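You operate a simulated robot arm through the tools that you are given. There is no shell and no other tool.

The job below is to be done with a simulated two-armed robot. You get a single attempt, and the scene is never put back.

Task
Turn the die on the cart to its chipped groove, lock it and tag it.
Fine: free the lock, turn till the dip shows 2.0 mm or more, lock again, and lay the red tag on the die.

Only the result counts: the job must be done as asked and must still hold three seconds after the hand-in. Knocking over, shifting, dropping, spilling or breaking anything else fails it.

Robot
Two 7-joint arms with two-finger grippers on one trunk that stands fixed in place. Base frame: the origin is at the foot of the trunk, x ahead of it, y to its left, z up. Readings come in mm, degrees, newtons and seconds.
The left shoulder is at [46, 175, 1203], the right one opposite. With the tool pointing down near the work surface each hand reaches from about 100 to 700 mm from the base axis, measured 20 degrees to its own side. Payload 2.94 kg a hand.
Tool frame (each hand has its own): the origin (TCP) lies between the finger pads and is the grasp point; the fingertips stand 30 mm ahead of it; z points along the fingers, y is the line along which they close. The gripper opens to 138 mm; its body begins 109 mm behind the TCP.
Orientation is that of the tool frame in the base frame, as [roll, pitch, yaw] about the fixed x, y, z axes, in that order (R = Rz(yaw) Ry(pitch) Rx(roll)). With the fingers straight down and closing along the base's y, the tool's x points along the base's -x, its y along +y and its z along -z.

Tools
- The arms move only by the tool arm_command. It takes "left_deltas", "right_deltas" or both (then of equal length, played together; a hand with none holds still); each is text: rows parted by semicolons, each of 7 numbers parted by spaces: the shift along the tool's x, y, z in mm, then the turn, a rotation vector about the tool's x, y, z in degrees, then the finger opening in mm, from 0 to 138. In form: dx dy dz rx ry rz jaw; .... A call has 1 to 20 rows; each row is the pose to reach, as a shift and turn from the pose commanded when the call began, along the tool's axes at that moment. Each row takes 0.2 s and may step no farther than 50 mm and 8.6 degrees from the row before; otherwise, or with a gripper value out of range, the whole call is refused. Where a pose cannot be reached the arm comes as near as it can. A force on the tool above 70 N (or 10 N above the force at the start of the call, whichever is more), or a blocked arm, ends the call early, and 0.2 s more pass. The fingers move at their own pace (about 45 mm/s each) and stop on an object; they squeeze with about 25 N. The grip force told is the motor's: it shows also when the fingers shut on nothing. Time passes only in rows, and 0.2 s behind the last, so rows that repeat a pose let the fingers close. It gives the time, the measured TCP pose, the force on the tool (base axes), the opening and the grip force at its end, in the units of the frame above (readings bear some noise), with the torque about the TCP (base axes, N m) and any sound that the robot's microphone picked up.
- Cameras (640 x 400 px; columns grow to the right, rows downward): "scene" is now at [105.9, -36.1, 1682]; the picture's right is [-0.44, -0.90, 0.00], its down [-0.64, 0.32, -0.70] and it looks along [0.63, -0.31, -0.72] (base axes); focal length 326 px, centre (320, 200). "left" rides on the left gripper at [71, -19, -146] in its tool frame; the picture's right is [0.26, 0.97, 0.00], its down [-0.85, 0.23, -0.48] and it looks along [-0.46, 0.12, 0.88] (tool axes); focal length 280 px, centre (320, 200). "right" rides on the right gripper at [71, 19, -146] in its tool frame; the picture's right is [-0.26, 0.97, 0.00], its down [-0.85, -0.23, -0.48] and it looks along [-0.46, -0.12, 0.88] (tool axes); focal length 280 px, centre (320, 200). There is no depth. A picture from a camera that has moved, and an enlarged one, comes with that camera's place and axes in the base frame and with its lens.
- snapshot(camera): a new picture of that camera. It takes no simulated time.
- move_column(by): moves the trunk up (or, below 0, down) by that many mm; the arms and the scene camera ride with it, the base frame stays. It gives what a move gives, with no picture.
- aim_head(pan, tilt): turns the head with the scene camera to pan (to the left, within 120 degrees either way) and tilt (down, from -29 to 69), counted from straight ahead of the robot (the tilt from the chest, where the trunk bows). It gives what a move gives.
- enlarge(camera, box): a new picture of the part [left, top, right, bottom] of that camera's present view, enlarged. It takes no simulated time.
- hand_in(): hands the job in; it is judged then, once.

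Nothing tells you positions but the pictures and the camera data. Unless the task says otherwise, let go and move clear before handing in.

The tools are called after "Emit:" by a JSON object that holds its "fn" and its "kwargs". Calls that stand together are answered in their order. arm_command: Moves the arms, as the interface text tells. Its arguments: {"type":"object","properties":{"left_deltas":{"type":"string"},"right_deltas":{"type":"string"}},"required":[]} The other tools are called the same way: move_column (by) moves the trunk up or down; aim_head (pan, tilt) turns the head that bears the scene camera; snapshot (camera) takes a picture; enlarge (camera, box) takes an enlarged picture of a part of a camera's view; hand_in () hands the job in.

At the start:

```text
clock: 0.0
left_eef_pos: [432.4, -9.5, 1291.8]
left_orientation: [-179.9, 0.0, -179.9]
left_force: [-1.1, -0.7, -0.7]
left_torque: [0.02, 0.02, -0.02]
left_grip_width: 138.2
left_finger_force: 0.1
right_eef_pos: [441.6, -521.8, 1194.2]
right_orientation: [-179.9, 0.0, -179.9]
right_force: [0.3, -0.2, 0.6]
right_torque: [0.02, -0.01, 0.0]
right_grip_width: 137.8
right_finger_force: 0.0
trunk travel left (down, up): [-375.0, 359.0]
head pan, tilt (commanded): [-26.1, 45.8]
```

scene: 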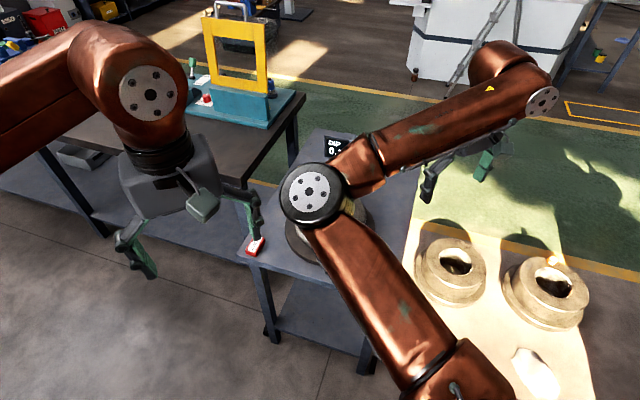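
right: 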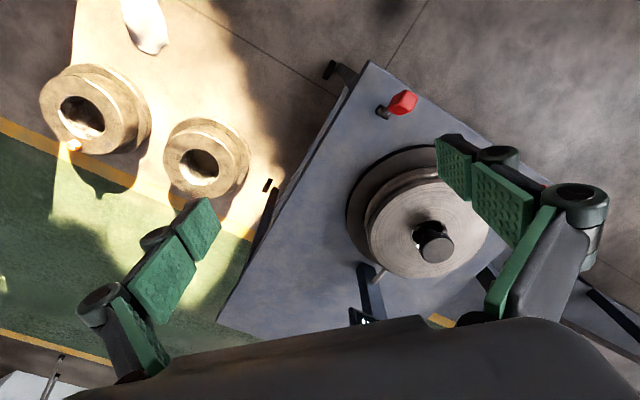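
left: 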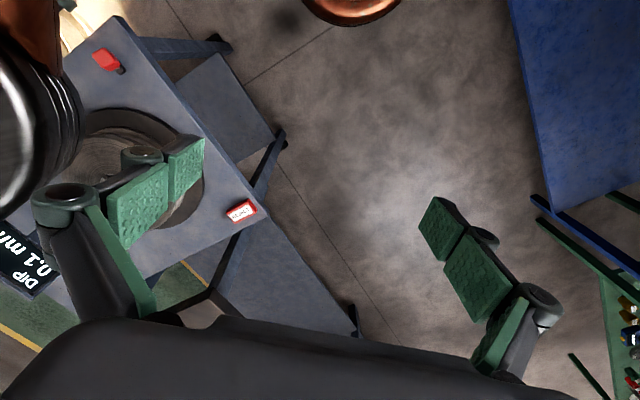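

I see a cart with a round die on a turntable, a red lock lever on one corner, a red tag on another corner, and a dip gauge display reading about 0.1 mm. I will look closer before moving anything.

Emit:
{"fn": "enlarge", "kwargs": {"camera": "right", "box": [220, 50, 540, 330]}}

Emit:
{"fn": "enlarge", "kwargs": {"camera": "left", "box": [0, 0, 320, 320]}}

Emit:
{"fn": "enlarge", "kwargs": {"camera": "scene", "box": [220, 120, 440, 300]}}

```text
1.43 times, centred on (380, 190) of right
camera zoom: at [371.6, -502.4, 1339.9], right [0.26, 0.97, 0.0], down [0.85, -0.23, 0.48], along [0.46, -0.12, -0.88], focal length 401 px, centre (234, 214)
```

zoom: 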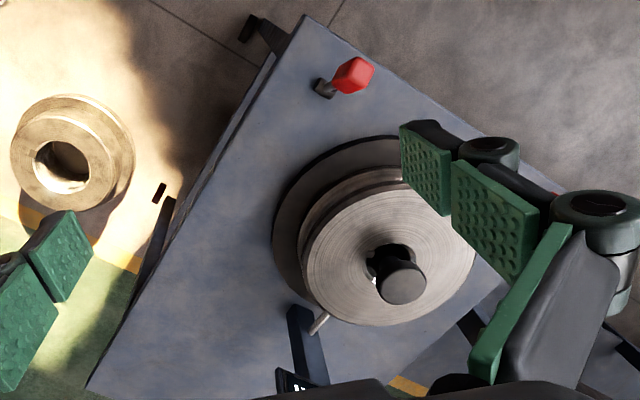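

```text
1.25 times, centred on (160, 160) of left
camera zoom: at [360.8, -27.1, 1436.5], right [-0.26, 0.96, 0.0], down [0.85, 0.23, 0.48], along [0.46, 0.12, -0.88], focal length 350 px, centre (520, 250)
```

zoom: 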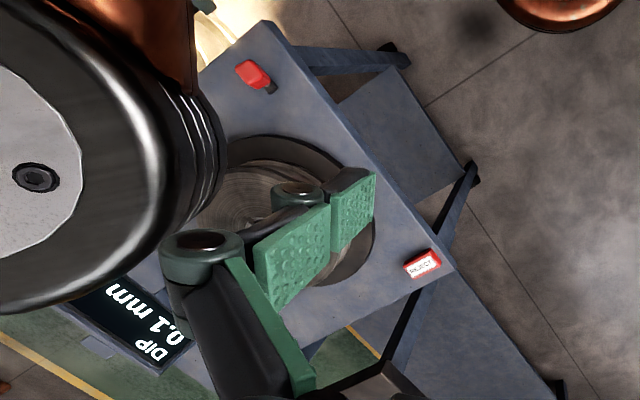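

```text
2.22 times, centred on (330, 210) of scene
camera zoom: at [105.9, -36.1, 1682.0], right [-0.44, -0.9, 0.0], down [-0.64, 0.32, -0.7], along [0.63, -0.31, -0.72], focal length 725 px, centre (298, 178)
```

zoom: 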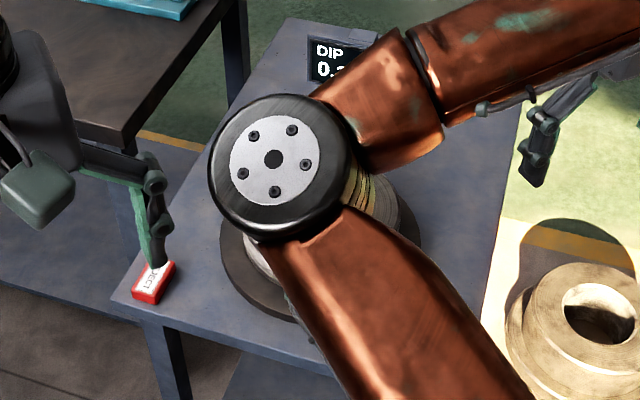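

The die sits near (700, -385), the red lock knob near (479, -393, 877), and the red REJECT tag near (760, -125). I'll pull both hands up and outwards to clear the view.

Emit:
{"fn": "arm_command", "kwargs": {"left_deltas": "0 30 0 0 0 0 138; 0 60 0 0 0 0 138; 0 90 0 0 0 0 138; 0 120 0 0 0 0 138; 0 150 0 0 0 0 138; 0 180 0 0 0 0 138; 0 210 0 0 0 0 138; 0 240 0 0 0 0 138", "right_deltas": "20 -20 0 0 0 0 138; 40 -40 0 0 0 0 138; 60 -60 0 0 0 0 138; 80 -80 0 0 0 0 138; 100 -100 0 0 0 0 138; 120 -120 0 0 0 0 138; 140 -120 0 0 0 0 138; 160 -120 0 0 0 0 138"}}

Emit:
{"fn": "snapshot", "kwargs": {"camera": "scene"}}

Emit:
{"fn": "snapshot", "kwargs": {"camera": "left"}}

Emit:
{"fn": "snapshot", "kwargs": {"camera": "right"}}

```text
clock: 1.8
left_eef_pos: [430.9, 231.1, 1290.9]
left_orientation: [-179.9, 0.0, 180.0]
left_force: [0.2, 0.1, 0.0]
left_torque: [-0.02, -0.04, -0.01]
left_grip_width: 138.2
left_finger_force: 0.0
right_eef_pos: [282.4, -642.5, 1195.1]
right_orientation: [-179.9, 0.0, -179.8]
right_force: [-0.3, -0.7, 0.3]
right_torque: [0.01, -0.03, -0.01]
right_grip_width: 138.0
right_finger_force: 0.1
trunk travel left (down, up): [-375.0, 359.0]
head pan, tilt (commanded): [-26.1, 45.8]
```

```text
taken
camera scene: at [104.5, -35.1, 1682.2], right [-0.44, -0.9, 0.0], down [-0.64, 0.32, -0.7], along [0.63, -0.31, -0.72], focal length 326 px, centre (320, 200)
```

scene: 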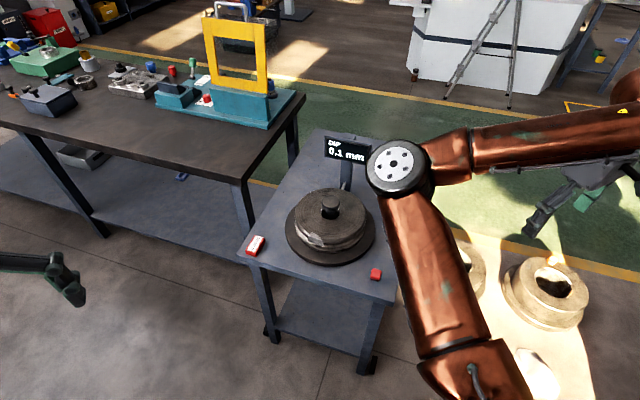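

```text
taken
camera left: at [359.2, 213.7, 1435.7], right [-0.26, 0.96, 0.0], down [0.85, 0.23, 0.48], along [0.46, 0.12, -0.88], focal length 280 px, centre (320, 200)
```

left: 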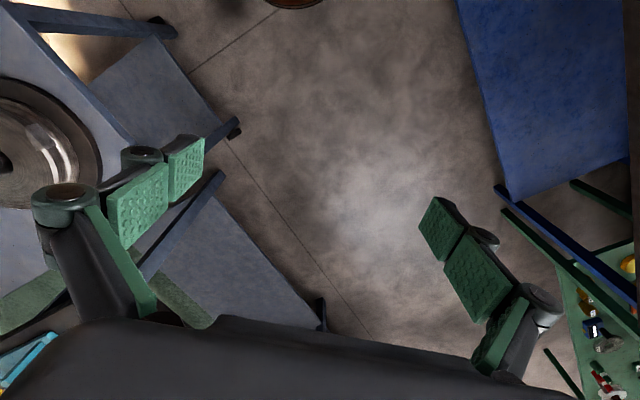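

```text
taken
camera right: at [210.5, -622.3, 1340.6], right [0.26, 0.97, 0.0], down [0.85, -0.23, 0.48], along [0.46, -0.13, -0.88], focal length 280 px, centre (320, 200)
```

right: 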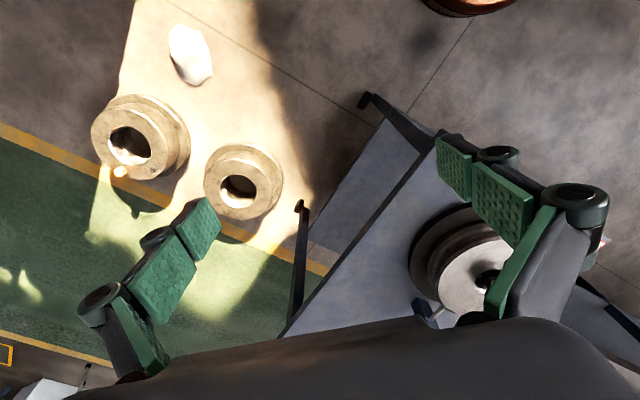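

Now the die, tag and lock knob are all visible from the head. I'll enlarge the cart region to study them in detail.

Emit:
{"fn": "enlarge", "kwargs": {"camera": "scene", "box": [230, 120, 410, 300]}}

Emit:
{"fn": "enlarge", "kwargs": {"camera": "scene", "box": [280, 180, 390, 270]}}

Emit:
{"fn": "enlarge", "kwargs": {"camera": "scene", "box": [350, 250, 400, 300]}}

Emit:
{"fn": "enlarge", "kwargs": {"camera": "left", "box": [0, 60, 160, 240]}}

```text
2.22 times, centred on (320, 210) of scene
camera zoom: at [104.5, -35.1, 1682.2], right [-0.44, -0.9, 0.0], down [-0.64, 0.32, -0.7], along [0.63, -0.31, -0.72], focal length 725 px, centre (320, 178)
```

zoom: 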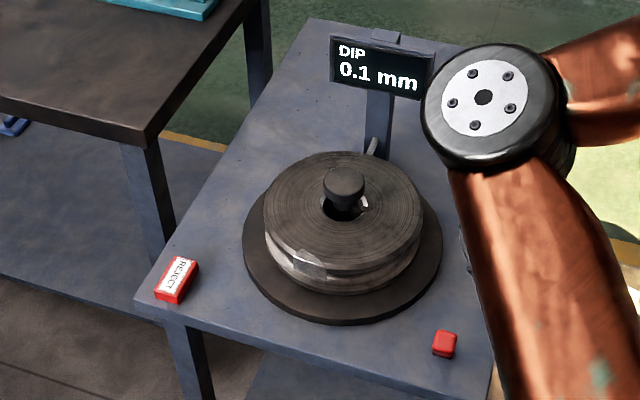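

```text
4.44 times, centred on (335, 225) of scene
camera zoom: at [104.5, -35.1, 1682.2], right [-0.44, -0.9, 0.0], down [-0.64, 0.32, -0.7], along [0.63, -0.31, -0.72], focal length 1450 px, centre (253, 89)
```

zoom: 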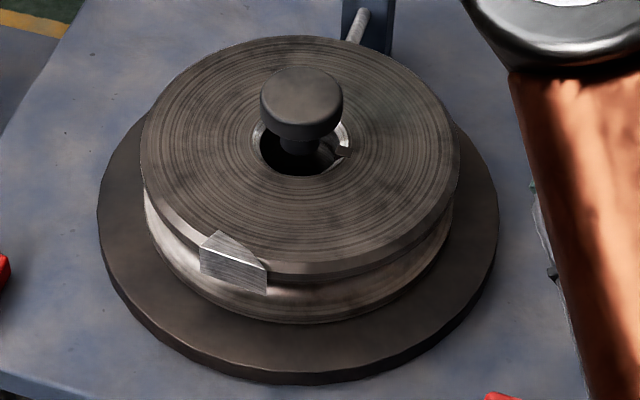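

```text
8.00 times, centred on (375, 275) of scene
camera zoom: at [104.5, -35.1, 1682.2], right [-0.44, -0.9, 0.0], down [-0.64, 0.32, -0.7], along [0.63, -0.31, -0.72], focal length 2610 px, centre (-120, -400)
```

zoom: 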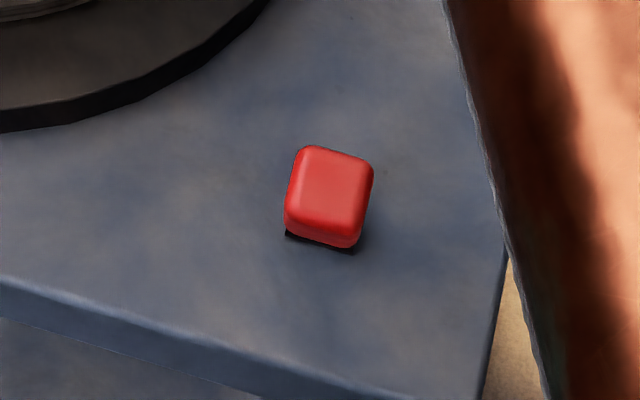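

```text
2.22 times, centred on (80, 150) of left
camera zoom: at [359.2, 213.7, 1435.7], right [-0.26, 0.96, 0.0], down [0.85, 0.23, 0.48], along [0.46, 0.12, -0.88], focal length 623 px, centre (853, 311)
```

zoom: 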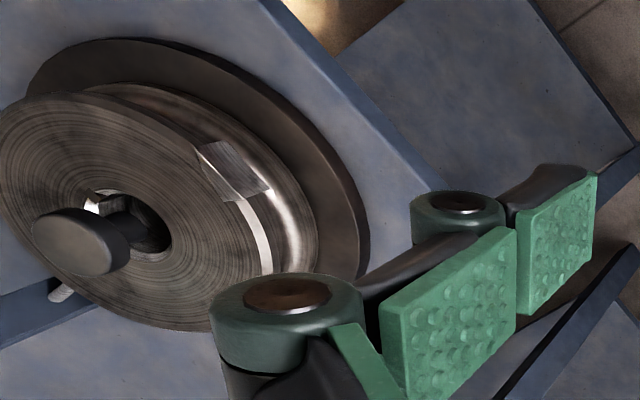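

The chip on the die's rim faces about (666, -296), almost opposite the stylus on the far side near (841, -490), so about a half turn is needed. I'll bring the right hand's camera over the red lock knob for a close look, staying well above it.

Emit:
{"fn": "arm_command", "kwargs": {"right_deltas": "-11 27 10 0 0 0 138; -22 54 20 0 0 0 138; -33 81 35 0 0 0 138; -44 108 50 0 0 0 138; -55 135 70 0 0 0 138; -66 162 90 0 0 0 138; -77 189 110 0 0 0 138; -88 216 130 0 0 0 138; -99 243 150 0 0 0 138; -108 270 165 0 0 0 138"}}

Emit:
{"fn": "snapshot", "kwargs": {"camera": "right"}}

Emit:
{"fn": "snapshot", "kwargs": {"camera": "scene"}}

```text
clock: 4.0
left_eef_pos: [430.6, 232.0, 1289.9]
left_orientation: [-179.8, 0.0, -179.9]
left_force: [0.1, 0.2, -0.3]
left_torque: [-0.06, 0.01, 0.0]
left_grip_width: 138.1
left_finger_force: 0.1
right_eef_pos: [389.3, -371.1, 1029.0]
right_orientation: [-179.8, 0.0, -179.8]
right_force: [1.0, 0.4, 0.5]
right_torque: [-0.06, -0.01, 0.03]
right_grip_width: 138.1
right_finger_force: 0.0
trunk travel left (down, up): [-375.0, 359.0]
head pan, tilt (commanded): [-26.1, 45.8]
```

```text
taken
camera right: at [319.1, -351.0, 1174.7], right [0.26, 0.97, 0.0], down [0.85, -0.23, 0.48], along [0.46, -0.13, -0.88], focal length 280 px, centre (320, 200)
```

right: 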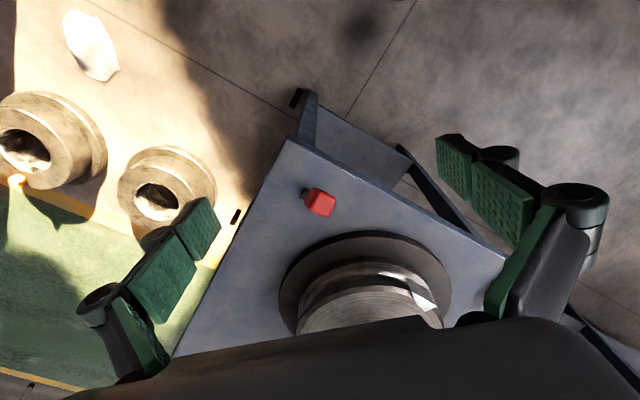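

```text
taken
camera scene: at [105.7, -34.4, 1682.1], right [-0.44, -0.9, 0.0], down [-0.64, 0.32, -0.7], along [0.63, -0.31, -0.72], focal length 326 px, centre (320, 200)
```

scene: 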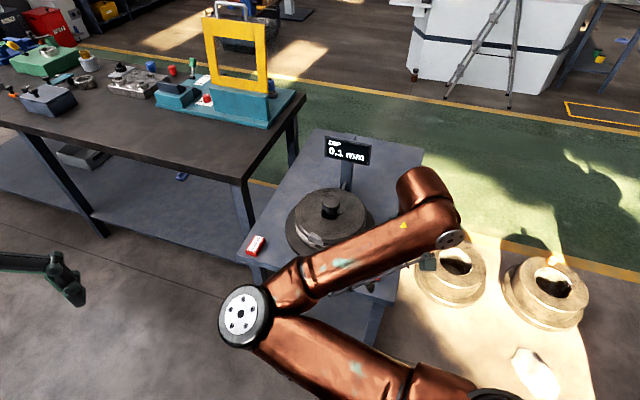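

Emit:
{"fn": "enlarge", "kwargs": {"camera": "right", "box": [270, 150, 370, 240]}}

Emit:
{"fn": "enlarge", "kwargs": {"camera": "right", "box": [240, 130, 520, 330]}}

```text
4.44 times, centred on (320, 195) of right
camera zoom: at [319.1, -351.0, 1174.7], right [0.26, 0.97, 0.0], down [0.85, -0.23, 0.48], along [0.46, -0.13, -0.88], focal length 1246 px, centre (320, 222)
```

zoom: 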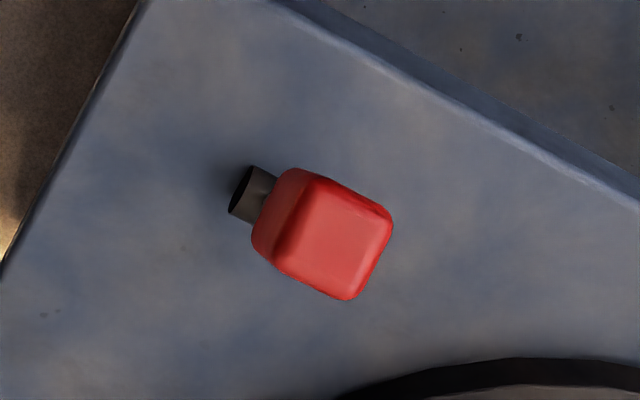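

```text
2.00 times, centred on (380, 230) of right
camera zoom: at [319.1, -351.0, 1174.7], right [0.26, 0.97, 0.0], down [0.85, -0.23, 0.48], along [0.46, -0.13, -0.88], focal length 561 px, centre (200, 140)
```

zoom: 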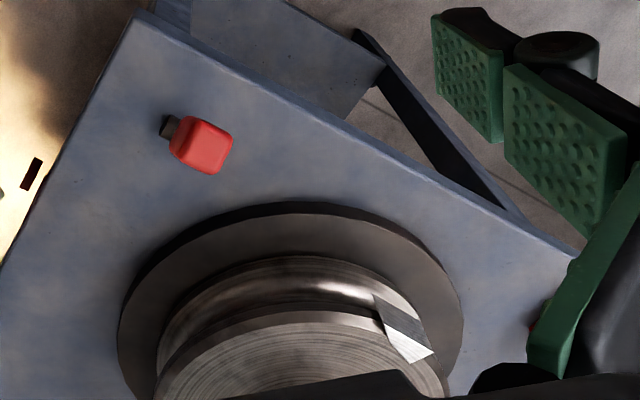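

The lock looks like a short dark stub with a red block, leaning along the cart's front edge, near (485, -400). I'll tilt the right hand forward and lower it in front of the cart's near corner to see the lever and the die from the side.

Emit:
{"fn": "arm_command", "kwargs": {"right_deltas": "12 -2 10 0 -6 0 138; 24 -4 20 0 -12 0 138; 38 -5 35 0 -18 0 138; 52 -6 50 0 -24 0 138; 66 -8 65 0 -30 0 138; 76 -10 80 0 -35 0 138; 84 -11 95 0 -40 0 138; 90 -11 110 0 -42 0 138"}}

Emit:
{"fn": "snapshot", "kwargs": {"camera": "right"}}

Emit:
{"fn": "snapshot", "kwargs": {"camera": "scene"}}

```text
clock: 5.8
left_eef_pos: [434.0, 234.1, 1289.1]
left_orientation: [-179.8, -0.1, -179.9]
left_force: [0.9, 1.3, -0.9]
left_torque: [-0.12, 0.04, -0.04]
left_grip_width: 137.9
left_finger_force: 0.1
right_eef_pos: [377.9, -451.7, 850.0]
right_orientation: [179.8, 41.6, -179.5]
right_force: [-0.6, -0.1, 0.7]
right_torque: [-0.05, -0.03, -0.04]
right_grip_width: 138.1
right_finger_force: 0.1
right hand out of reach, approached as far as the arm can: row 1, 2, 3, 4, 5, 6, 7, 8
trunk travel left (down, up): [-375.0, 359.0]
head pan, tilt (commanded): [-26.1, 45.8]
```

```text
taken
camera right: at [228.5, -433.7, 912.2], right [0.19, 0.97, 0.18], down [0.32, -0.23, 0.92], along [0.93, -0.11, -0.35], focal length 280 px, centre (320, 200)
```

right: 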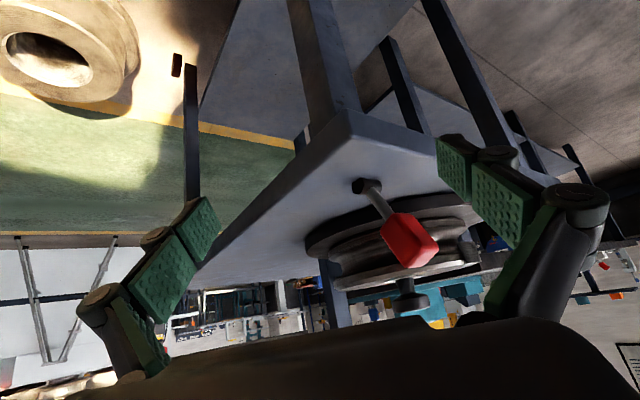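

```text
taken
camera scene: at [107.1, -32.3, 1682.0], right [-0.44, -0.9, 0.0], down [-0.64, 0.31, -0.7], along [0.63, -0.31, -0.72], focal length 326 px, centre (320, 200)
```

scene: 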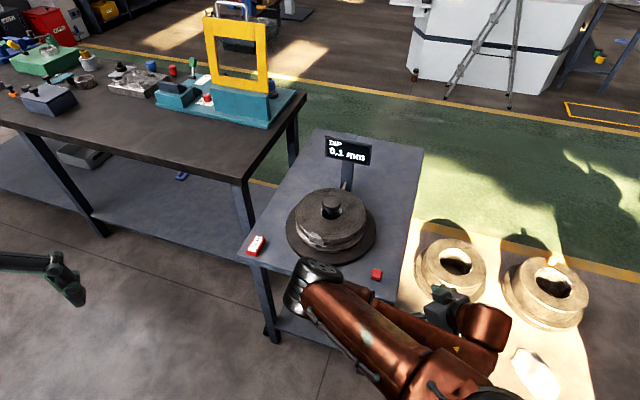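

The hand was near its folded limit and stopped somewhat lower than asked, but nothing was touched. The lever is now plainly visible, so I'll enlarge it.

Emit:
{"fn": "enlarge", "kwargs": {"camera": "right", "box": [330, 160, 450, 280]}}

Emit:
{"fn": "enlarge", "kwargs": {"camera": "right", "box": [280, 160, 520, 330]}}

Emit:
{"fn": "enlarge", "kwargs": {"camera": "scene", "box": [230, 130, 430, 310]}}

```text
3.33 times, centred on (390, 220) of right
camera zoom: at [228.5, -433.7, 912.2], right [0.19, 0.97, 0.18], down [0.32, -0.23, 0.92], along [0.93, -0.11, -0.35], focal length 935 px, centre (87, 133)
```

zoom: 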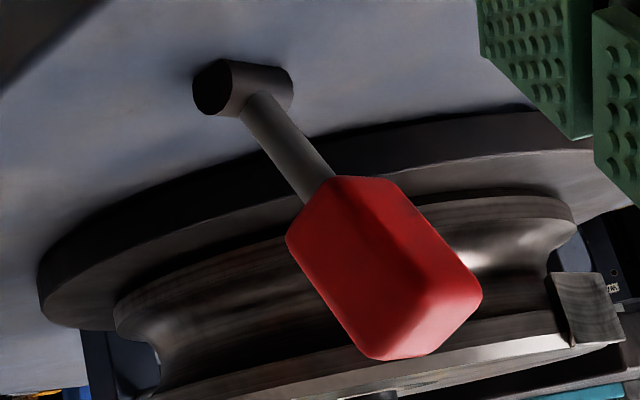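

```text
2.35 times, centred on (400, 245) of right
camera zoom: at [228.5, -433.7, 912.2], right [0.19, 0.97, 0.18], down [0.32, -0.23, 0.92], along [0.93, -0.11, -0.35], focal length 660 px, centre (132, 94)
```

zoom: 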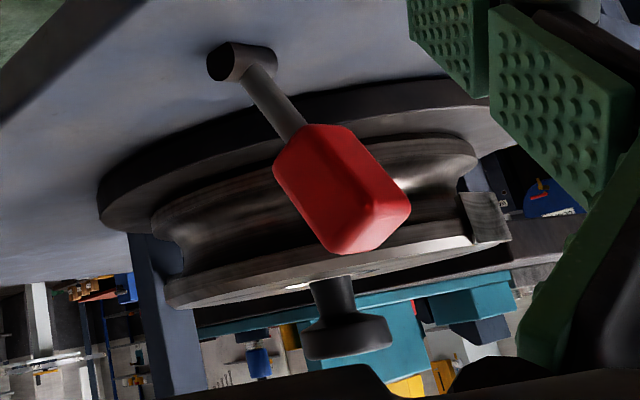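

```text
2.22 times, centred on (330, 220) of scene
camera zoom: at [107.1, -32.3, 1682.0], right [-0.44, -0.9, 0.0], down [-0.64, 0.31, -0.7], along [0.63, -0.31, -0.72], focal length 725 px, centre (298, 156)
```

zoom: 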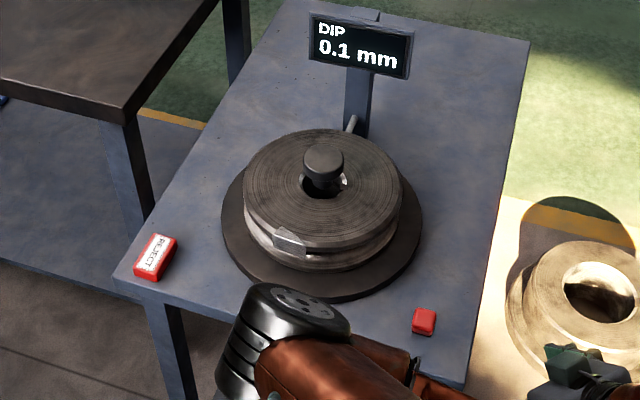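

The lever is a rod on a horizontal pivot near (495, -416, 815), whose axis runs along the cart's front edge, and the red handle leans about 24° outward from the die. I'll retrace the hand to the safe high pose and check it there.

Emit:
{"fn": "arm_command", "kwargs": {"right_deltas": "-15 0 -6 0 3 0 138; -31 1 -13 0 7 0 138; -50 3 -16 0 12 0 138; -68 5 -19 0 18 0 138; -89 6 -21 0 24 0 138; -109 7 -23 0 30 0 138; -125 9 -22 0 36 0 138; -140 11 -21 0 42 0 138; -140 11 -21 0 42 0 138"}}

Emit:
{"fn": "snapshot", "kwargs": {"camera": "scene"}}

```text
clock: 7.8
left_eef_pos: [431.1, 231.6, 1290.4]
left_orientation: [-179.9, 0.0, -179.9]
left_force: [0.3, -0.5, -0.1]
left_torque: [-0.01, -0.02, 0.01]
left_grip_width: 138.0
left_finger_force: 0.1
right_eef_pos: [467.8, -443.4, 958.7]
right_orientation: [-180.0, 0.0, -179.9]
right_force: [1.0, 0.0, 0.4]
right_torque: [0.01, -0.01, -0.01]
right_grip_width: 138.1
right_finger_force: 0.0
right hand out of reach, approached as far as the arm can: row 1, 2, 3
trunk travel left (down, up): [-375.0, 359.0]
head pan, tilt (commanded): [-26.1, 45.8]
```

```text
taken
camera scene: at [105.4, -35.7, 1682.1], right [-0.44, -0.9, 0.0], down [-0.64, 0.32, -0.7], along [0.63, -0.31, -0.72], focal length 326 px, centre (320, 200)
```

scene: 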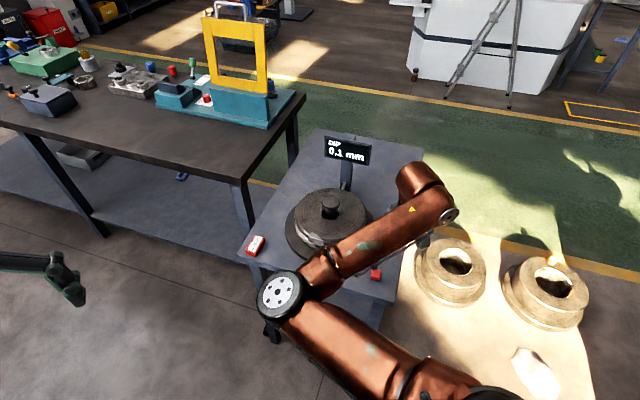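

The hand is at (468, -443, 959), pointing down. I'll yaw it by 45° so that the fingers close along the lever's pivot axis, and centre it above the red handle.

Emit:
{"fn": "arm_command", "kwargs": {"right_deltas": "-2 9 -5 0 0 8 138; -4 18 -5 0 0 16 138; -6 27 -5 0 0 24 138; -8 36 -5 0 0 32 138; -10 44 -5 0 0 40 138; -12 52 -5 0 0 45 138; -12 52 -5 0 0 45 138"}}

Emit:
{"fn": "snapshot", "kwargs": {"camera": "right"}}

Emit:
{"fn": "snapshot", "kwargs": {"camera": "scene"}}

```text
clock: 9.4
left_eef_pos: [431.9, 230.5, 1290.5]
left_orientation: [-179.9, 0.0, -179.9]
left_force: [0.1, -0.2, -0.3]
left_torque: [0.01, -0.03, 0.01]
left_grip_width: 138.0
left_finger_force: 0.1
right_eef_pos: [480.6, -391.2, 963.2]
right_orientation: [-179.9, 0.2, 135.0]
right_force: [1.1, 0.1, 0.1]
right_torque: [-0.01, -0.03, -0.01]
right_grip_width: 137.9
right_finger_force: 0.1
trunk travel left (down, up): [-375.0, 359.0]
head pan, tilt (commanded): [-26.1, 45.8]
```

```text
taken
camera right: at [443.9, -327.2, 1108.2], right [0.87, 0.5, 0.0], down [0.44, -0.76, 0.48], along [0.24, -0.41, -0.88], focal length 280 px, centre (320, 200)
```

right: 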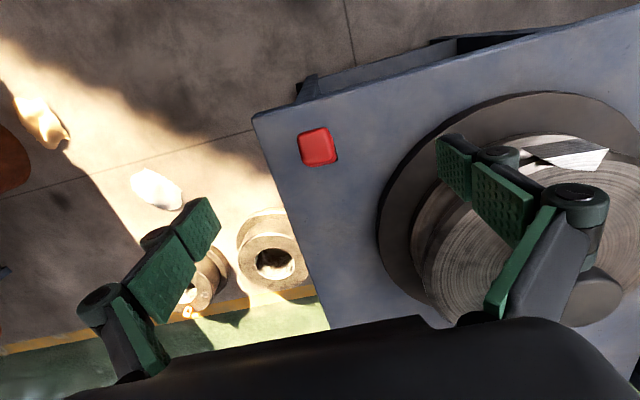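

```text
taken
camera scene: at [105.9, -35.9, 1682.1], right [-0.44, -0.9, 0.0], down [-0.64, 0.32, -0.7], along [0.63, -0.31, -0.72], focal length 326 px, centre (320, 200)
```

scene: 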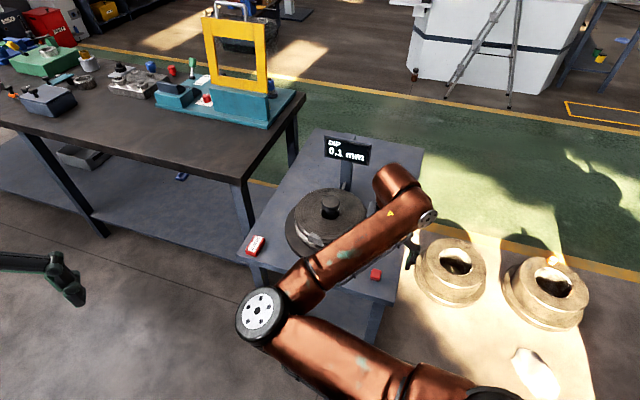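

The handle lies between the open fingers, aligned to within a few millimetres. I'll lower the hand with the jaws narrowed to 80 mm, so that the handle sits between the pads.

Emit:
{"fn": "arm_command", "kwargs": {"right_deltas": "-1 0 15 0 0 0 100; -1 0 32 0 0 0 80; -2 -1 50 0 0 0 80; -2 -1 65 0 0 0 80; -3 -1 80 0 0 0 80; -3 -1 92 0 0 0 80; -3 -1 92 0 0 0 80"}}

Emit:
{"fn": "snapshot", "kwargs": {"camera": "right"}}

Emit:
{"fn": "enlarge", "kwargs": {"camera": "right", "box": [200, 100, 480, 320]}}

```text
clock: 11.0
left_eef_pos: [431.5, 231.2, 1290.8]
left_orientation: [-179.8, 0.0, -179.9]
left_force: [-0.3, -0.2, 0.7]
left_torque: [0.03, -0.03, 0.06]
left_grip_width: 137.7
left_finger_force: 0.0
right_eef_pos: [481.3, -393.9, 871.3]
right_orientation: [-179.9, 0.2, 135.3]
right_force: [1.0, 0.7, -0.7]
right_torque: [-0.01, 0.01, 0.01]
right_grip_width: 79.9
right_finger_force: 0.0
trunk travel left (down, up): [-375.0, 359.0]
head pan, tilt (commanded): [-26.1, 45.8]
```

```text
taken
camera right: at [444.7, -329.8, 1016.3], right [0.87, 0.5, 0.0], down [0.44, -0.76, 0.48], along [0.24, -0.41, -0.88], focal length 280 px, centre (320, 200)
```

right: 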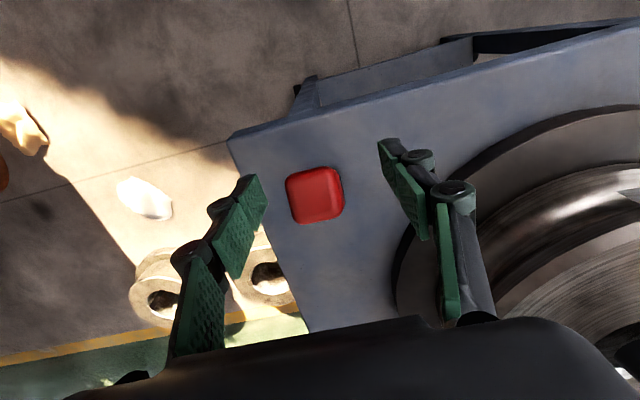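

```text
1.82 times, centred on (340, 210) of right
camera zoom: at [444.7, -329.8, 1016.3], right [0.87, 0.5, 0.0], down [0.44, -0.76, 0.48], along [0.24, -0.41, -0.88], focal length 510 px, centre (284, 182)
```

zoom: 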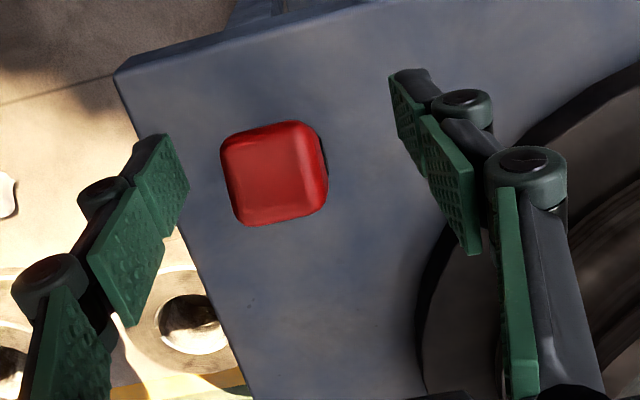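

The handle is centred between the pads to about 1 mm. I'll close on it while holding position.

Emit:
{"fn": "arm_command", "kwargs": {"right_deltas": "0 0 0 0 0 0 60; 0 0 0 0 0 0 40; 0 0 0 0 0 0 20; 0 0 0 0 0 0 10; 0 0 0 0 0 0 5; 0 0 0 0 0 0 5"}}

Emit:
{"fn": "snapshot", "kwargs": {"camera": "right"}}

```text
clock: 12.4
left_eef_pos: [431.5, 230.6, 1290.8]
left_orientation: [-179.8, 0.1, -180.0]
left_force: [0.2, 0.5, 0.4]
left_torque: [-0.03, 0.0, 0.02]
left_grip_width: 137.9
left_finger_force: 0.0
right_eef_pos: [479.8, -394.1, 871.2]
right_orientation: [-180.0, 0.0, 135.0]
right_force: [-6.7, -5.2, -0.8]
right_torque: [-0.16, 0.18, -0.13]
right_grip_width: 27.5
right_finger_force: 44.8
trunk travel left (down, up): [-375.0, 359.0]
head pan, tilt (commanded): [-26.1, 45.8]
```

```text
taken
camera right: at [443.8, -330.9, 1016.3], right [0.87, 0.5, 0.0], down [0.44, -0.76, 0.48], along [0.24, -0.41, -0.88], focal length 280 px, centre (320, 200)
```

right: 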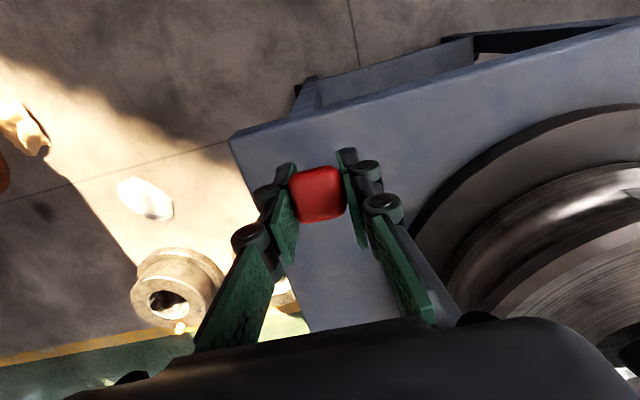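

The handle is held, 27.5 mm wide. I'll try swinging it inward about its pivot by 12° as a test, watching the force and sound.

Emit:
{"fn": "arm_command", "kwargs": {"right_deltas": "-2 0 -0.9 0 2 0 5; -4 0 -1.7 0 4 0 5; -6 0 -2.5 0 6 0 5; -8 0 -3.2 0 8 0 5; -10.1 0 -3.8 0 10 0 5; -12.2 0 -4.4 0 12 0 5; -12.2 0 -4.4 0 12 0 5"}}

Emit:
{"fn": "snapshot", "kwargs": {"camera": "right"}}

```text
clock: 14.0
left_eef_pos: [430.9, 229.6, 1291.2]
left_orientation: [-180.0, 0.0, -179.9]
left_force: [-0.4, 0.2, 0.3]
left_torque: [0.04, -0.01, -0.01]
left_grip_width: 138.0
left_finger_force: 0.0
right_eef_pos: [491.1, -404.5, 874.2]
right_orientation: [-179.9, -11.8, 135.1]
right_force: [-2.0, -17.8, 4.2]
right_torque: [-0.87, -0.33, 0.05]
right_grip_width: 27.0
right_finger_force: 44.4
trunk travel left (down, up): [-375.0, 359.0]
head pan, tilt (commanded): [-26.1, 45.8]
```

```text
taken
camera right: at [475.8, -363.0, 1032.8], right [0.86, 0.5, -0.06], down [0.5, -0.82, 0.29], along [0.1, -0.28, -0.95], focal length 280 px, centre (320, 200)
```

right: 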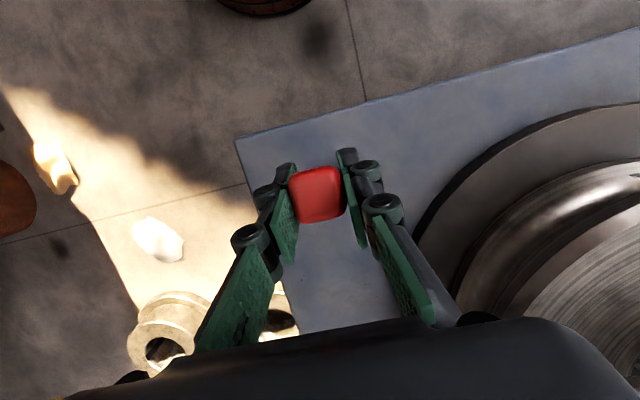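

The lever follows with mild force and no click yet. I'll continue another 12° the same way.

Emit:
{"fn": "arm_command", "kwargs": {"right_deltas": "-2 0 -0.9 0 2 0 5; -4 0 -1.7 0 4 0 5; -6 0 -2.5 0 6 0 5; -8 0 -3.2 0 8 0 5; -10.1 0 -3.8 0 10 0 5; -12.2 0 -4.4 0 12 0 5; -12.2 0 -4.4 0 12 0 5"}}

Emit:
{"fn": "snapshot", "kwargs": {"camera": "right"}}

Emit:
{"fn": "snapshot", "kwargs": {"camera": "scene"}}

```text
clock: 15.6
left_eef_pos: [431.8, 229.9, 1290.9]
left_orientation: [179.9, 0.0, -179.9]
left_force: [-0.4, 0.0, 0.7]
left_torque: [0.02, -0.03, 0.0]
left_grip_width: 138.0
left_finger_force: 0.0
right_eef_pos: [498.7, -415.1, 877.7]
right_orientation: [-179.9, -23.9, 135.1]
right_force: [-0.1, -18.0, 9.8]
right_torque: [-0.87, -0.53, 0.11]
right_grip_width: 27.1
right_finger_force: 45.3
trunk travel left (down, up): [-375.0, 359.0]
head pan, tilt (commanded): [-26.1, 45.8]
```

```text
taken
camera right: at [508.5, -395.7, 1038.7], right [0.85, 0.52, -0.11], down [0.52, -0.85, 0.09], along [-0.04, -0.13, -0.99], focal length 280 px, centre (320, 200)
```

right: 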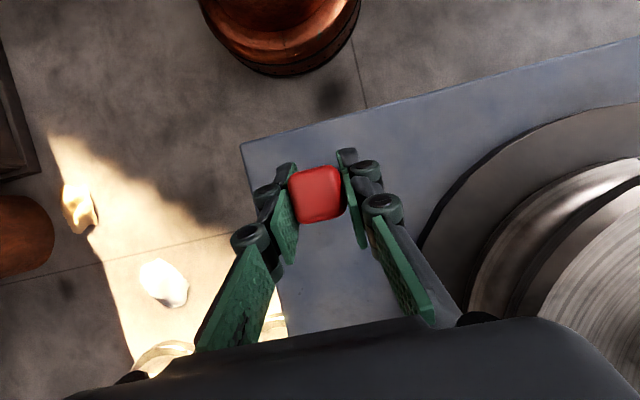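

```text
taken
camera scene: at [104.9, -37.7, 1682.1], right [-0.44, -0.9, 0.0], down [-0.64, 0.32, -0.7], along [0.63, -0.31, -0.72], focal length 326 px, centre (320, 200)
```

scene: 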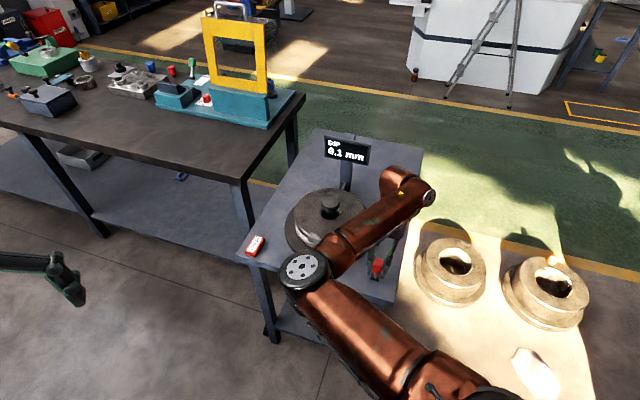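

The lever is now about upright and still follows smoothly. I'll continue inward about 26° more, turning the tool less so the arm stays in reach.

Emit:
{"fn": "arm_command", "kwargs": {"right_deltas": "-4 0 -1.7 0 2 0 5; -8 0 -3.2 0 4 0 5; -12.2 0 -4.4 0 6 0 5; -16.4 0 -5.2 0 8 0 5; -20.7 0 -5.8 0 9 0 5; -25 0 -6.1 0 10 0 5; -25 0 -6.1 0 10 0 5"}}

Emit:
{"fn": "snapshot", "kwargs": {"camera": "right"}}

Emit:
{"fn": "snapshot", "kwargs": {"camera": "scene"}}

```text
clock: 17.2
left_eef_pos: [428.6, 230.9, 1291.1]
left_orientation: [-179.9, 0.1, -180.0]
left_force: [-0.4, -0.2, -0.4]
left_torque: [0.0, 0.05, 0.03]
left_grip_width: 137.8
left_finger_force: 0.1
right_eef_pos: [515.1, -429.5, 872.2]
right_orientation: [-179.8, -34.0, 135.0]
right_force: [-23.3, 4.9, 5.4]
right_torque: [0.82, 1.08, 0.11]
right_grip_width: 27.0
right_finger_force: 45.4
trunk travel left (down, up): [-375.0, 359.0]
head pan, tilt (commanded): [-26.1, 45.8]
```

```text
taken
camera right: at [544.8, -431.4, 1033.3], right [0.83, 0.53, -0.15], down [0.53, -0.85, -0.08], along [-0.17, -0.01, -0.99], focal length 280 px, centre (320, 200)
```

right: 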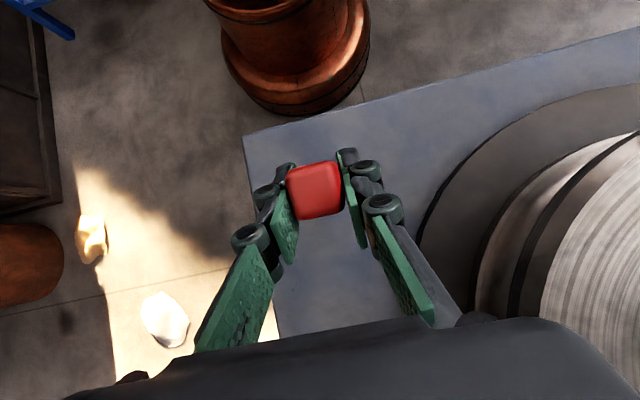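

```text
taken
camera scene: at [102.7, -35.0, 1682.2], right [-0.44, -0.9, 0.0], down [-0.64, 0.32, -0.7], along [0.63, -0.31, -0.72], focal length 326 px, centre (320, 200)
```

scene: 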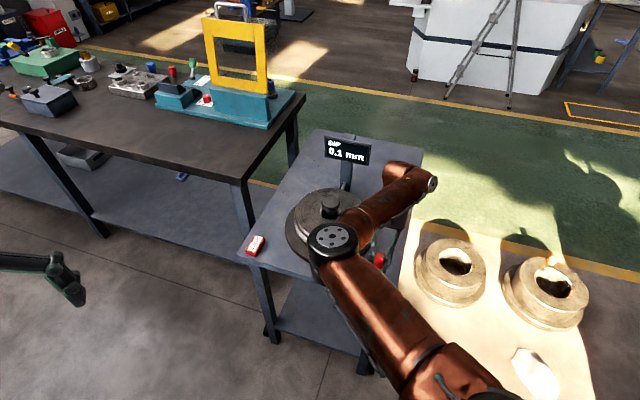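

The lever now leans about 22° inward and pushes back with about 20 N, so it may be near its inner stop. I'll push a few millimetres more to seat it and see whether it gives.

Emit:
{"fn": "arm_command", "kwargs": {"right_deltas": "-2 0 0 0 1 0 5; -4 0 0.5 0 2 0 5; -6 0 1 0 3 0 5; -6 0 1 0 3 0 5"}}

Emit:
{"fn": "snapshot", "kwargs": {"camera": "right"}}

```text
clock: 18.2
left_eef_pos: [429.4, 231.8, 1291.5]
left_orientation: [-180.0, 0.1, -180.0]
left_force: [0.4, 0.6, 0.1]
left_torque: [0.02, 0.0, 0.05]
left_grip_width: 138.1
left_finger_force: 0.0
right_eef_pos: [519.3, -432.9, 871.8]
right_orientation: [-179.9, -36.7, 135.0]
right_force: [-18.0, -1.9, 23.0]
right_torque: [0.61, 0.97, 0.16]
right_grip_width: 26.9
right_finger_force: 44.8
trunk travel left (down, up): [-375.0, 359.0]
head pan, tilt (commanded): [-26.1, 45.8]
```

```text
taken
camera right: at [553.7, -440.8, 1030.2], right [0.83, 0.54, -0.16], down [0.52, -0.84, -0.13], along [-0.2, 0.02, -0.98], focal length 280 px, centre (320, 200)
```

right: 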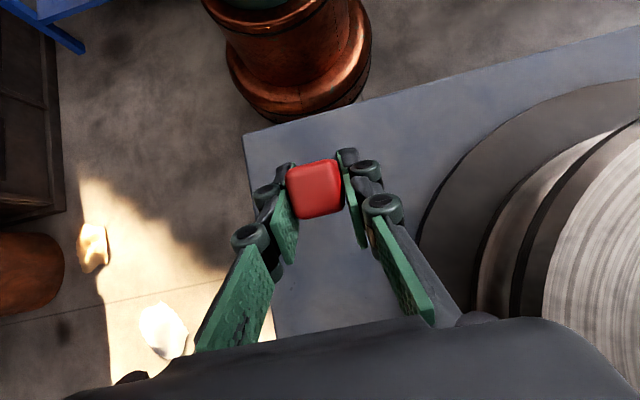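

The lever now leans about 25° inward, mirroring its start, and it seems to be at its inner end. I'll open the fingers and rise straight up to see whether it stays.

Emit:
{"fn": "arm_command", "kwargs": {"right_deltas": "0 0 0 0 0 0 40; 0 0 0 0 0 0 60; 0 0 0 0 0 0 75; 12 0 -16 0 -2 0 80; 24 0 -32 0 -6 0 80; 36 0 -48 0 -12 0 80; 48 0 -64 0 -18 0 80; 60 0 -80 0 -24 0 80; 72 0 -96 0 -30 0 80; 78 0 -104 0 -36 0 80; 78 0 -104 0 -36 0 80"}}

Emit:
{"fn": "snapshot", "kwargs": {"camera": "right"}}

Emit:
{"fn": "snapshot", "kwargs": {"camera": "scene"}}

```text
clock: 20.6
left_eef_pos: [432.2, 231.8, 1290.1]
left_orientation: [-180.0, 0.0, -179.8]
left_force: [-0.1, 0.0, 0.5]
left_torque: [0.03, 0.05, 0.04]
left_grip_width: 138.1
left_finger_force: 0.0
right_eef_pos: [521.4, -434.2, 998.5]
right_orientation: [-180.0, -0.9, 135.2]
right_force: [0.2, 1.0, 0.0]
right_torque: [0.02, 0.02, 0.02]
right_grip_width: 79.8
right_finger_force: 0.1
trunk travel left (down, up): [-375.0, 359.0]
head pan, tilt (commanded): [-26.1, 45.8]
```

```text
taken
camera right: at [486.0, -371.9, 1145.1], right [0.87, 0.5, -0.01], down [0.45, -0.77, 0.46], along [0.23, -0.4, -0.89], focal length 280 px, centre (320, 200)
```

right: 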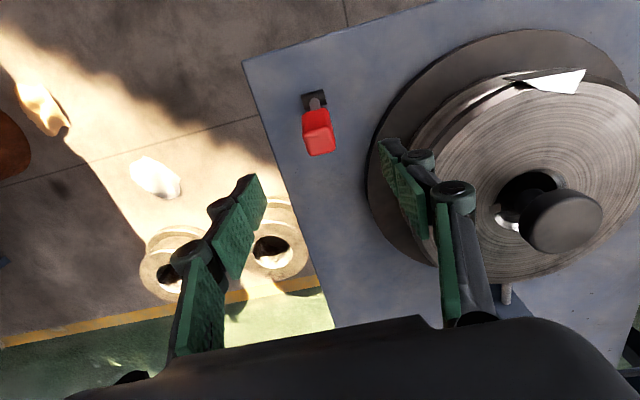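

```text
taken
camera scene: at [106.2, -36.6, 1682.0], right [-0.44, -0.9, 0.0], down [-0.64, 0.32, -0.7], along [0.63, -0.31, -0.72], focal length 326 px, centre (320, 200)
```

scene: 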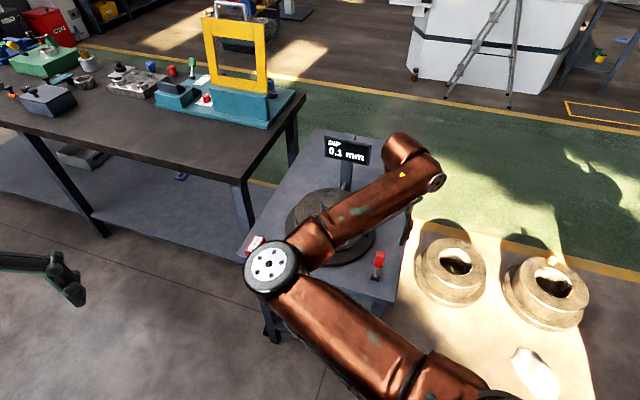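

The lever stays leaning inward, which I take as freed. Now I'll study the die closely from this hand's camera.

Emit:
{"fn": "enlarge", "kwargs": {"camera": "right", "box": [360, 20, 640, 310]}}

Emit:
{"fn": "enlarge", "kwargs": {"camera": "right", "box": [230, 60, 400, 200]}}

Emit:
{"fn": "enlarge", "kwargs": {"camera": "scene", "box": [300, 120, 400, 200]}}

```text
1.38 times, centred on (500, 165) of right
camera zoom: at [486.0, -371.9, 1145.1], right [0.87, 0.5, -0.01], down [0.45, -0.77, 0.46], along [0.23, -0.4, -0.89], focal length 387 px, centre (72, 248)
```

zoom: 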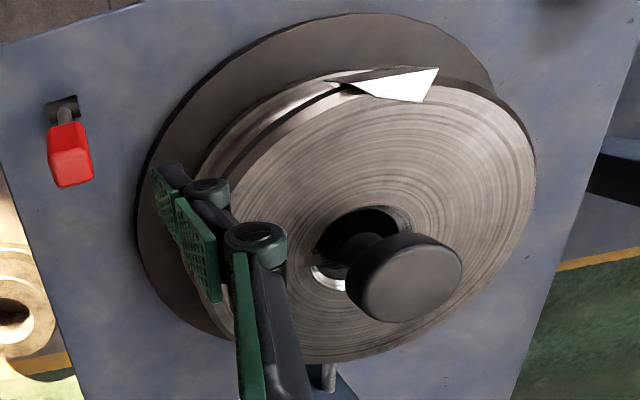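

```text
2.86 times, centred on (315, 130) of right
camera zoom: at [486.0, -371.9, 1145.1], right [0.87, 0.5, -0.01], down [0.45, -0.77, 0.46], along [0.23, -0.4, -0.89], focal length 801 px, centre (334, 400)
```

zoom: 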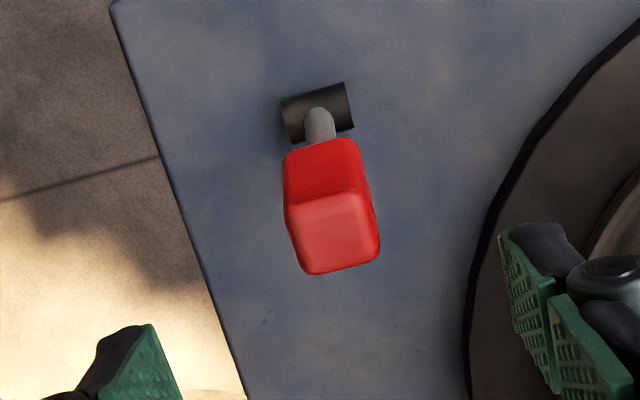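

```text
5.00 times, centred on (350, 160) of scene
camera zoom: at [106.2, -36.6, 1682.0], right [-0.44, -0.9, 0.0], down [-0.64, 0.32, -0.7], along [0.63, -0.31, -0.72], focal length 1631 px, centre (170, 400)
```

zoom: 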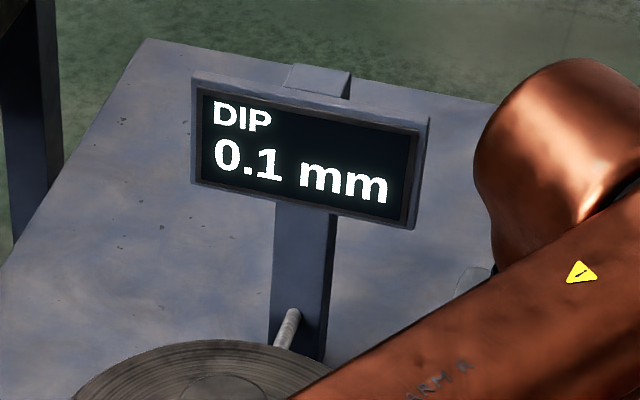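

The die's centre is near (735, -380), its top near z 892 and its radius about 115; the chip is at about 130° and the stylus at about -47°. My plan is to turn the die by pressing closed fingertips on its near top face and sweeping arcs, so I'll move there with the fingers closed.

Emit:
{"fn": "arm_command", "kwargs": {"right_deltas": "0 0 -15 0 0 -3 60; 0 5 -30 0 0 -6 40; -3 20 -32 0 0 -9 20; -6 40 -32 0 0 -12 5; -10 65 -32 0 0 -15 0; -14 90 -32 0 0 -18 0; -18 115 -32 0 0 -21 0; -22 140 -32 0 0 -24 0; -26 165 -32 0 0 -27 0; -29 184 -32 0 0 -28.4 0; -29 184 -32 0 0 -28.4 0"}}

Emit:
{"fn": "snapshot", "kwargs": {"camera": "scene"}}

Emit:
{"fn": "snapshot", "kwargs": {"camera": "right"}}

```text
clock: 23.0
left_eef_pos: [432.7, 231.8, 1291.8]
left_orientation: [-179.9, 0.1, -179.9]
left_force: [-0.1, 0.7, -0.2]
left_torque: [0.02, 0.0, -0.02]
left_grip_width: 137.9
left_finger_force: 0.0
right_eef_pos: [672.6, -323.8, 1027.2]
right_orientation: [179.6, -0.9, 163.7]
right_force: [-0.2, 0.2, 0.0]
right_torque: [0.03, -0.01, -0.01]
right_grip_width: 0.3
right_finger_force: 25.0
trunk travel left (down, up): [-375.0, 359.0]
head pan, tilt (commanded): [-26.1, 45.8]
```

```text
taken
camera scene: at [105.7, -36.0, 1682.1], right [-0.44, -0.9, 0.0], down [-0.64, 0.32, -0.7], along [0.63, -0.31, -0.72], focal length 326 px, centre (320, 200)
```

scene: 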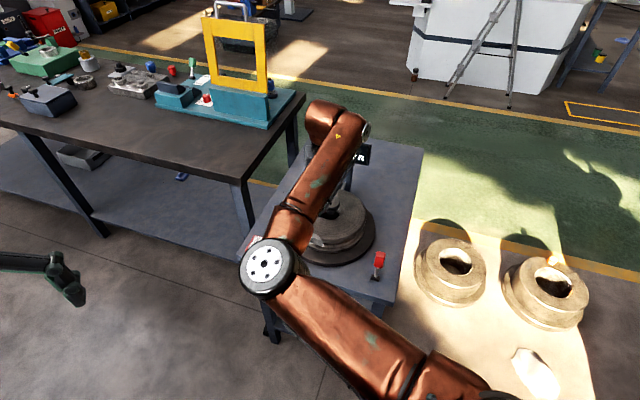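

```text
taken
camera right: at [611.2, -286.4, 1175.4], right [0.52, 0.85, 0.0], down [0.75, -0.47, 0.46], along [0.39, -0.24, -0.89], focal length 280 px, centre (320, 200)
```

right: 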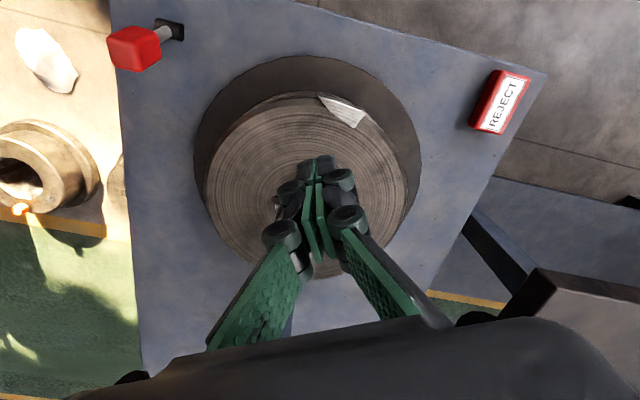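

The die, with its chip at the top of this view, and the tag are plainly visible. I'll tilt the tool 20° and lower the closed fingertips to just above the die's top at the start of the arc.

Emit:
{"fn": "arm_command", "kwargs": {"right_deltas": "-4 6 15 0 -4 0 0; -8 13 30 0 -8 0 0; -12 20 45 0 -12 0 0; -16 26 60 0 -16 0 0; -17.4 26 72 0 -20 0 0; -17.4 26 80 0 -20 0 0; -17.4 26 80 0 -20 0 0"}}

Emit:
{"fn": "snapshot", "kwargs": {"camera": "right"}}

Emit:
{"fn": "enlarge", "kwargs": {"camera": "right", "box": [180, 60, 460, 300]}}

Emit:
{"fn": "enlarge", "kwargs": {"camera": "scene", "box": [240, 90, 440, 280]}}

```text
clock: 24.6
left_eef_pos: [432.2, 230.9, 1291.4]
left_orientation: [180.0, 0.0, -180.0]
left_force: [0.2, 0.4, -0.2]
left_torque: [0.0, -0.03, 0.02]
left_grip_width: 138.0
left_finger_force: 0.2
right_eef_pos: [694.0, -302.3, 948.9]
right_orientation: [179.6, 19.1, 163.4]
right_force: [-0.3, -0.1, -0.3]
right_torque: [0.01, 0.03, 0.0]
right_grip_width: 0.0
right_finger_force: 24.1
trunk travel left (down, up): [-375.0, 359.0]
head pan, tilt (commanded): [-26.1, 45.8]
```

```text
taken
camera right: at [589.6, -252.5, 1063.4], right [0.51, 0.85, 0.09], down [0.55, -0.41, 0.73], along [0.66, -0.32, -0.68], focal length 280 px, centre (320, 200)
```

right: 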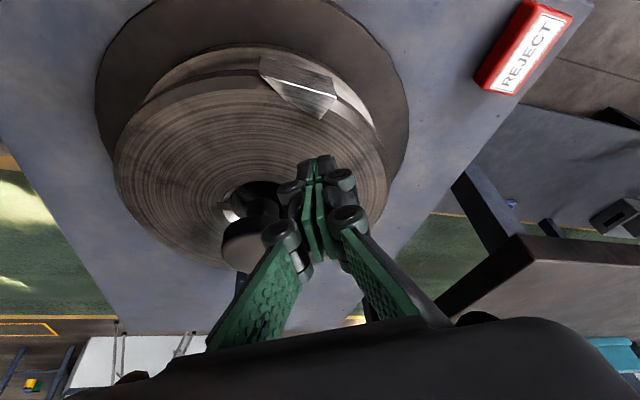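

```text
1.67 times, centred on (320, 180) of right
camera zoom: at [589.6, -252.5, 1063.4], right [0.51, 0.85, 0.09], down [0.55, -0.41, 0.73], along [0.66, -0.32, -0.68], focal length 467 px, centre (320, 233)
```

zoom: 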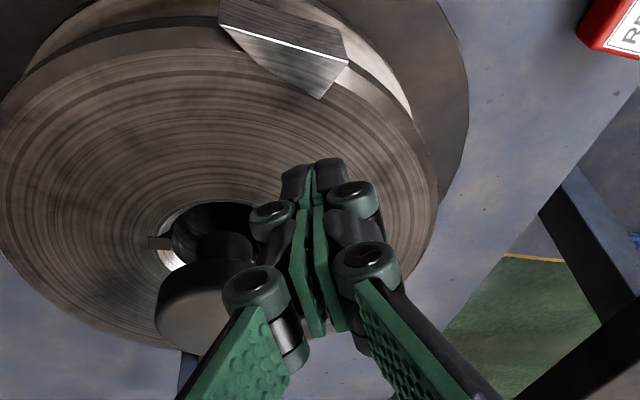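

```text
2.11 times, centred on (340, 185) of scene
camera zoom: at [105.8, -36.0, 1682.1], right [-0.44, -0.9, 0.0], down [-0.64, 0.32, -0.7], along [0.63, -0.31, -0.72], focal length 687 px, centre (278, 232)
```

zoom: 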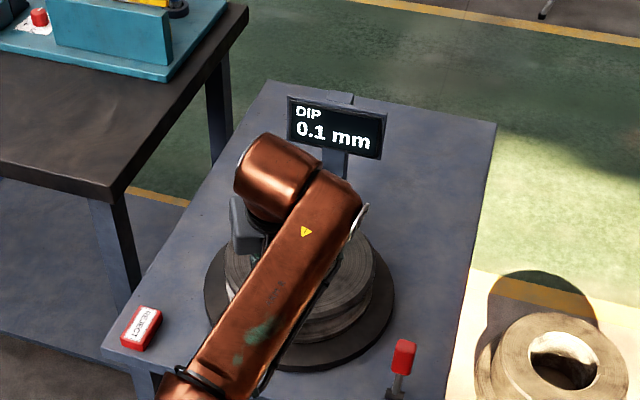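

The display now reads 0.1 mm and is visible past the arm. I'll lower the tips straight down in small steps until I feel the die.

Emit:
{"fn": "arm_command", "kwargs": {"right_deltas": "1.7 0 4.7 0 0 0 0; 3.4 0 9.4 0 0 0 0; 5.1 0 14.1 0 0 0 0; 6.2 0 16.9 0 0 0 0; 6.8 0 18.8 0 0 0 0; 6.8 0 18.8 0 0 0 0"}}

```text
clock: 26.0
left_eef_pos: [431.7, 231.2, 1290.1]
left_orientation: [-179.9, -0.1, -179.9]
left_force: [0.8, 0.2, 0.1]
left_torque: [0.0, 0.0, 0.03]
left_grip_width: 137.9
left_finger_force: 0.1
right_eef_pos: [693.8, -301.7, 929.3]
right_orientation: [179.7, 19.2, 163.3]
right_force: [0.3, 0.3, -0.3]
right_torque: [0.03, 0.02, 0.0]
right_grip_width: 0.3
right_finger_force: 24.7
trunk travel left (down, up): [-375.0, 359.0]
head pan, tilt (commanded): [-26.1, 45.8]
```

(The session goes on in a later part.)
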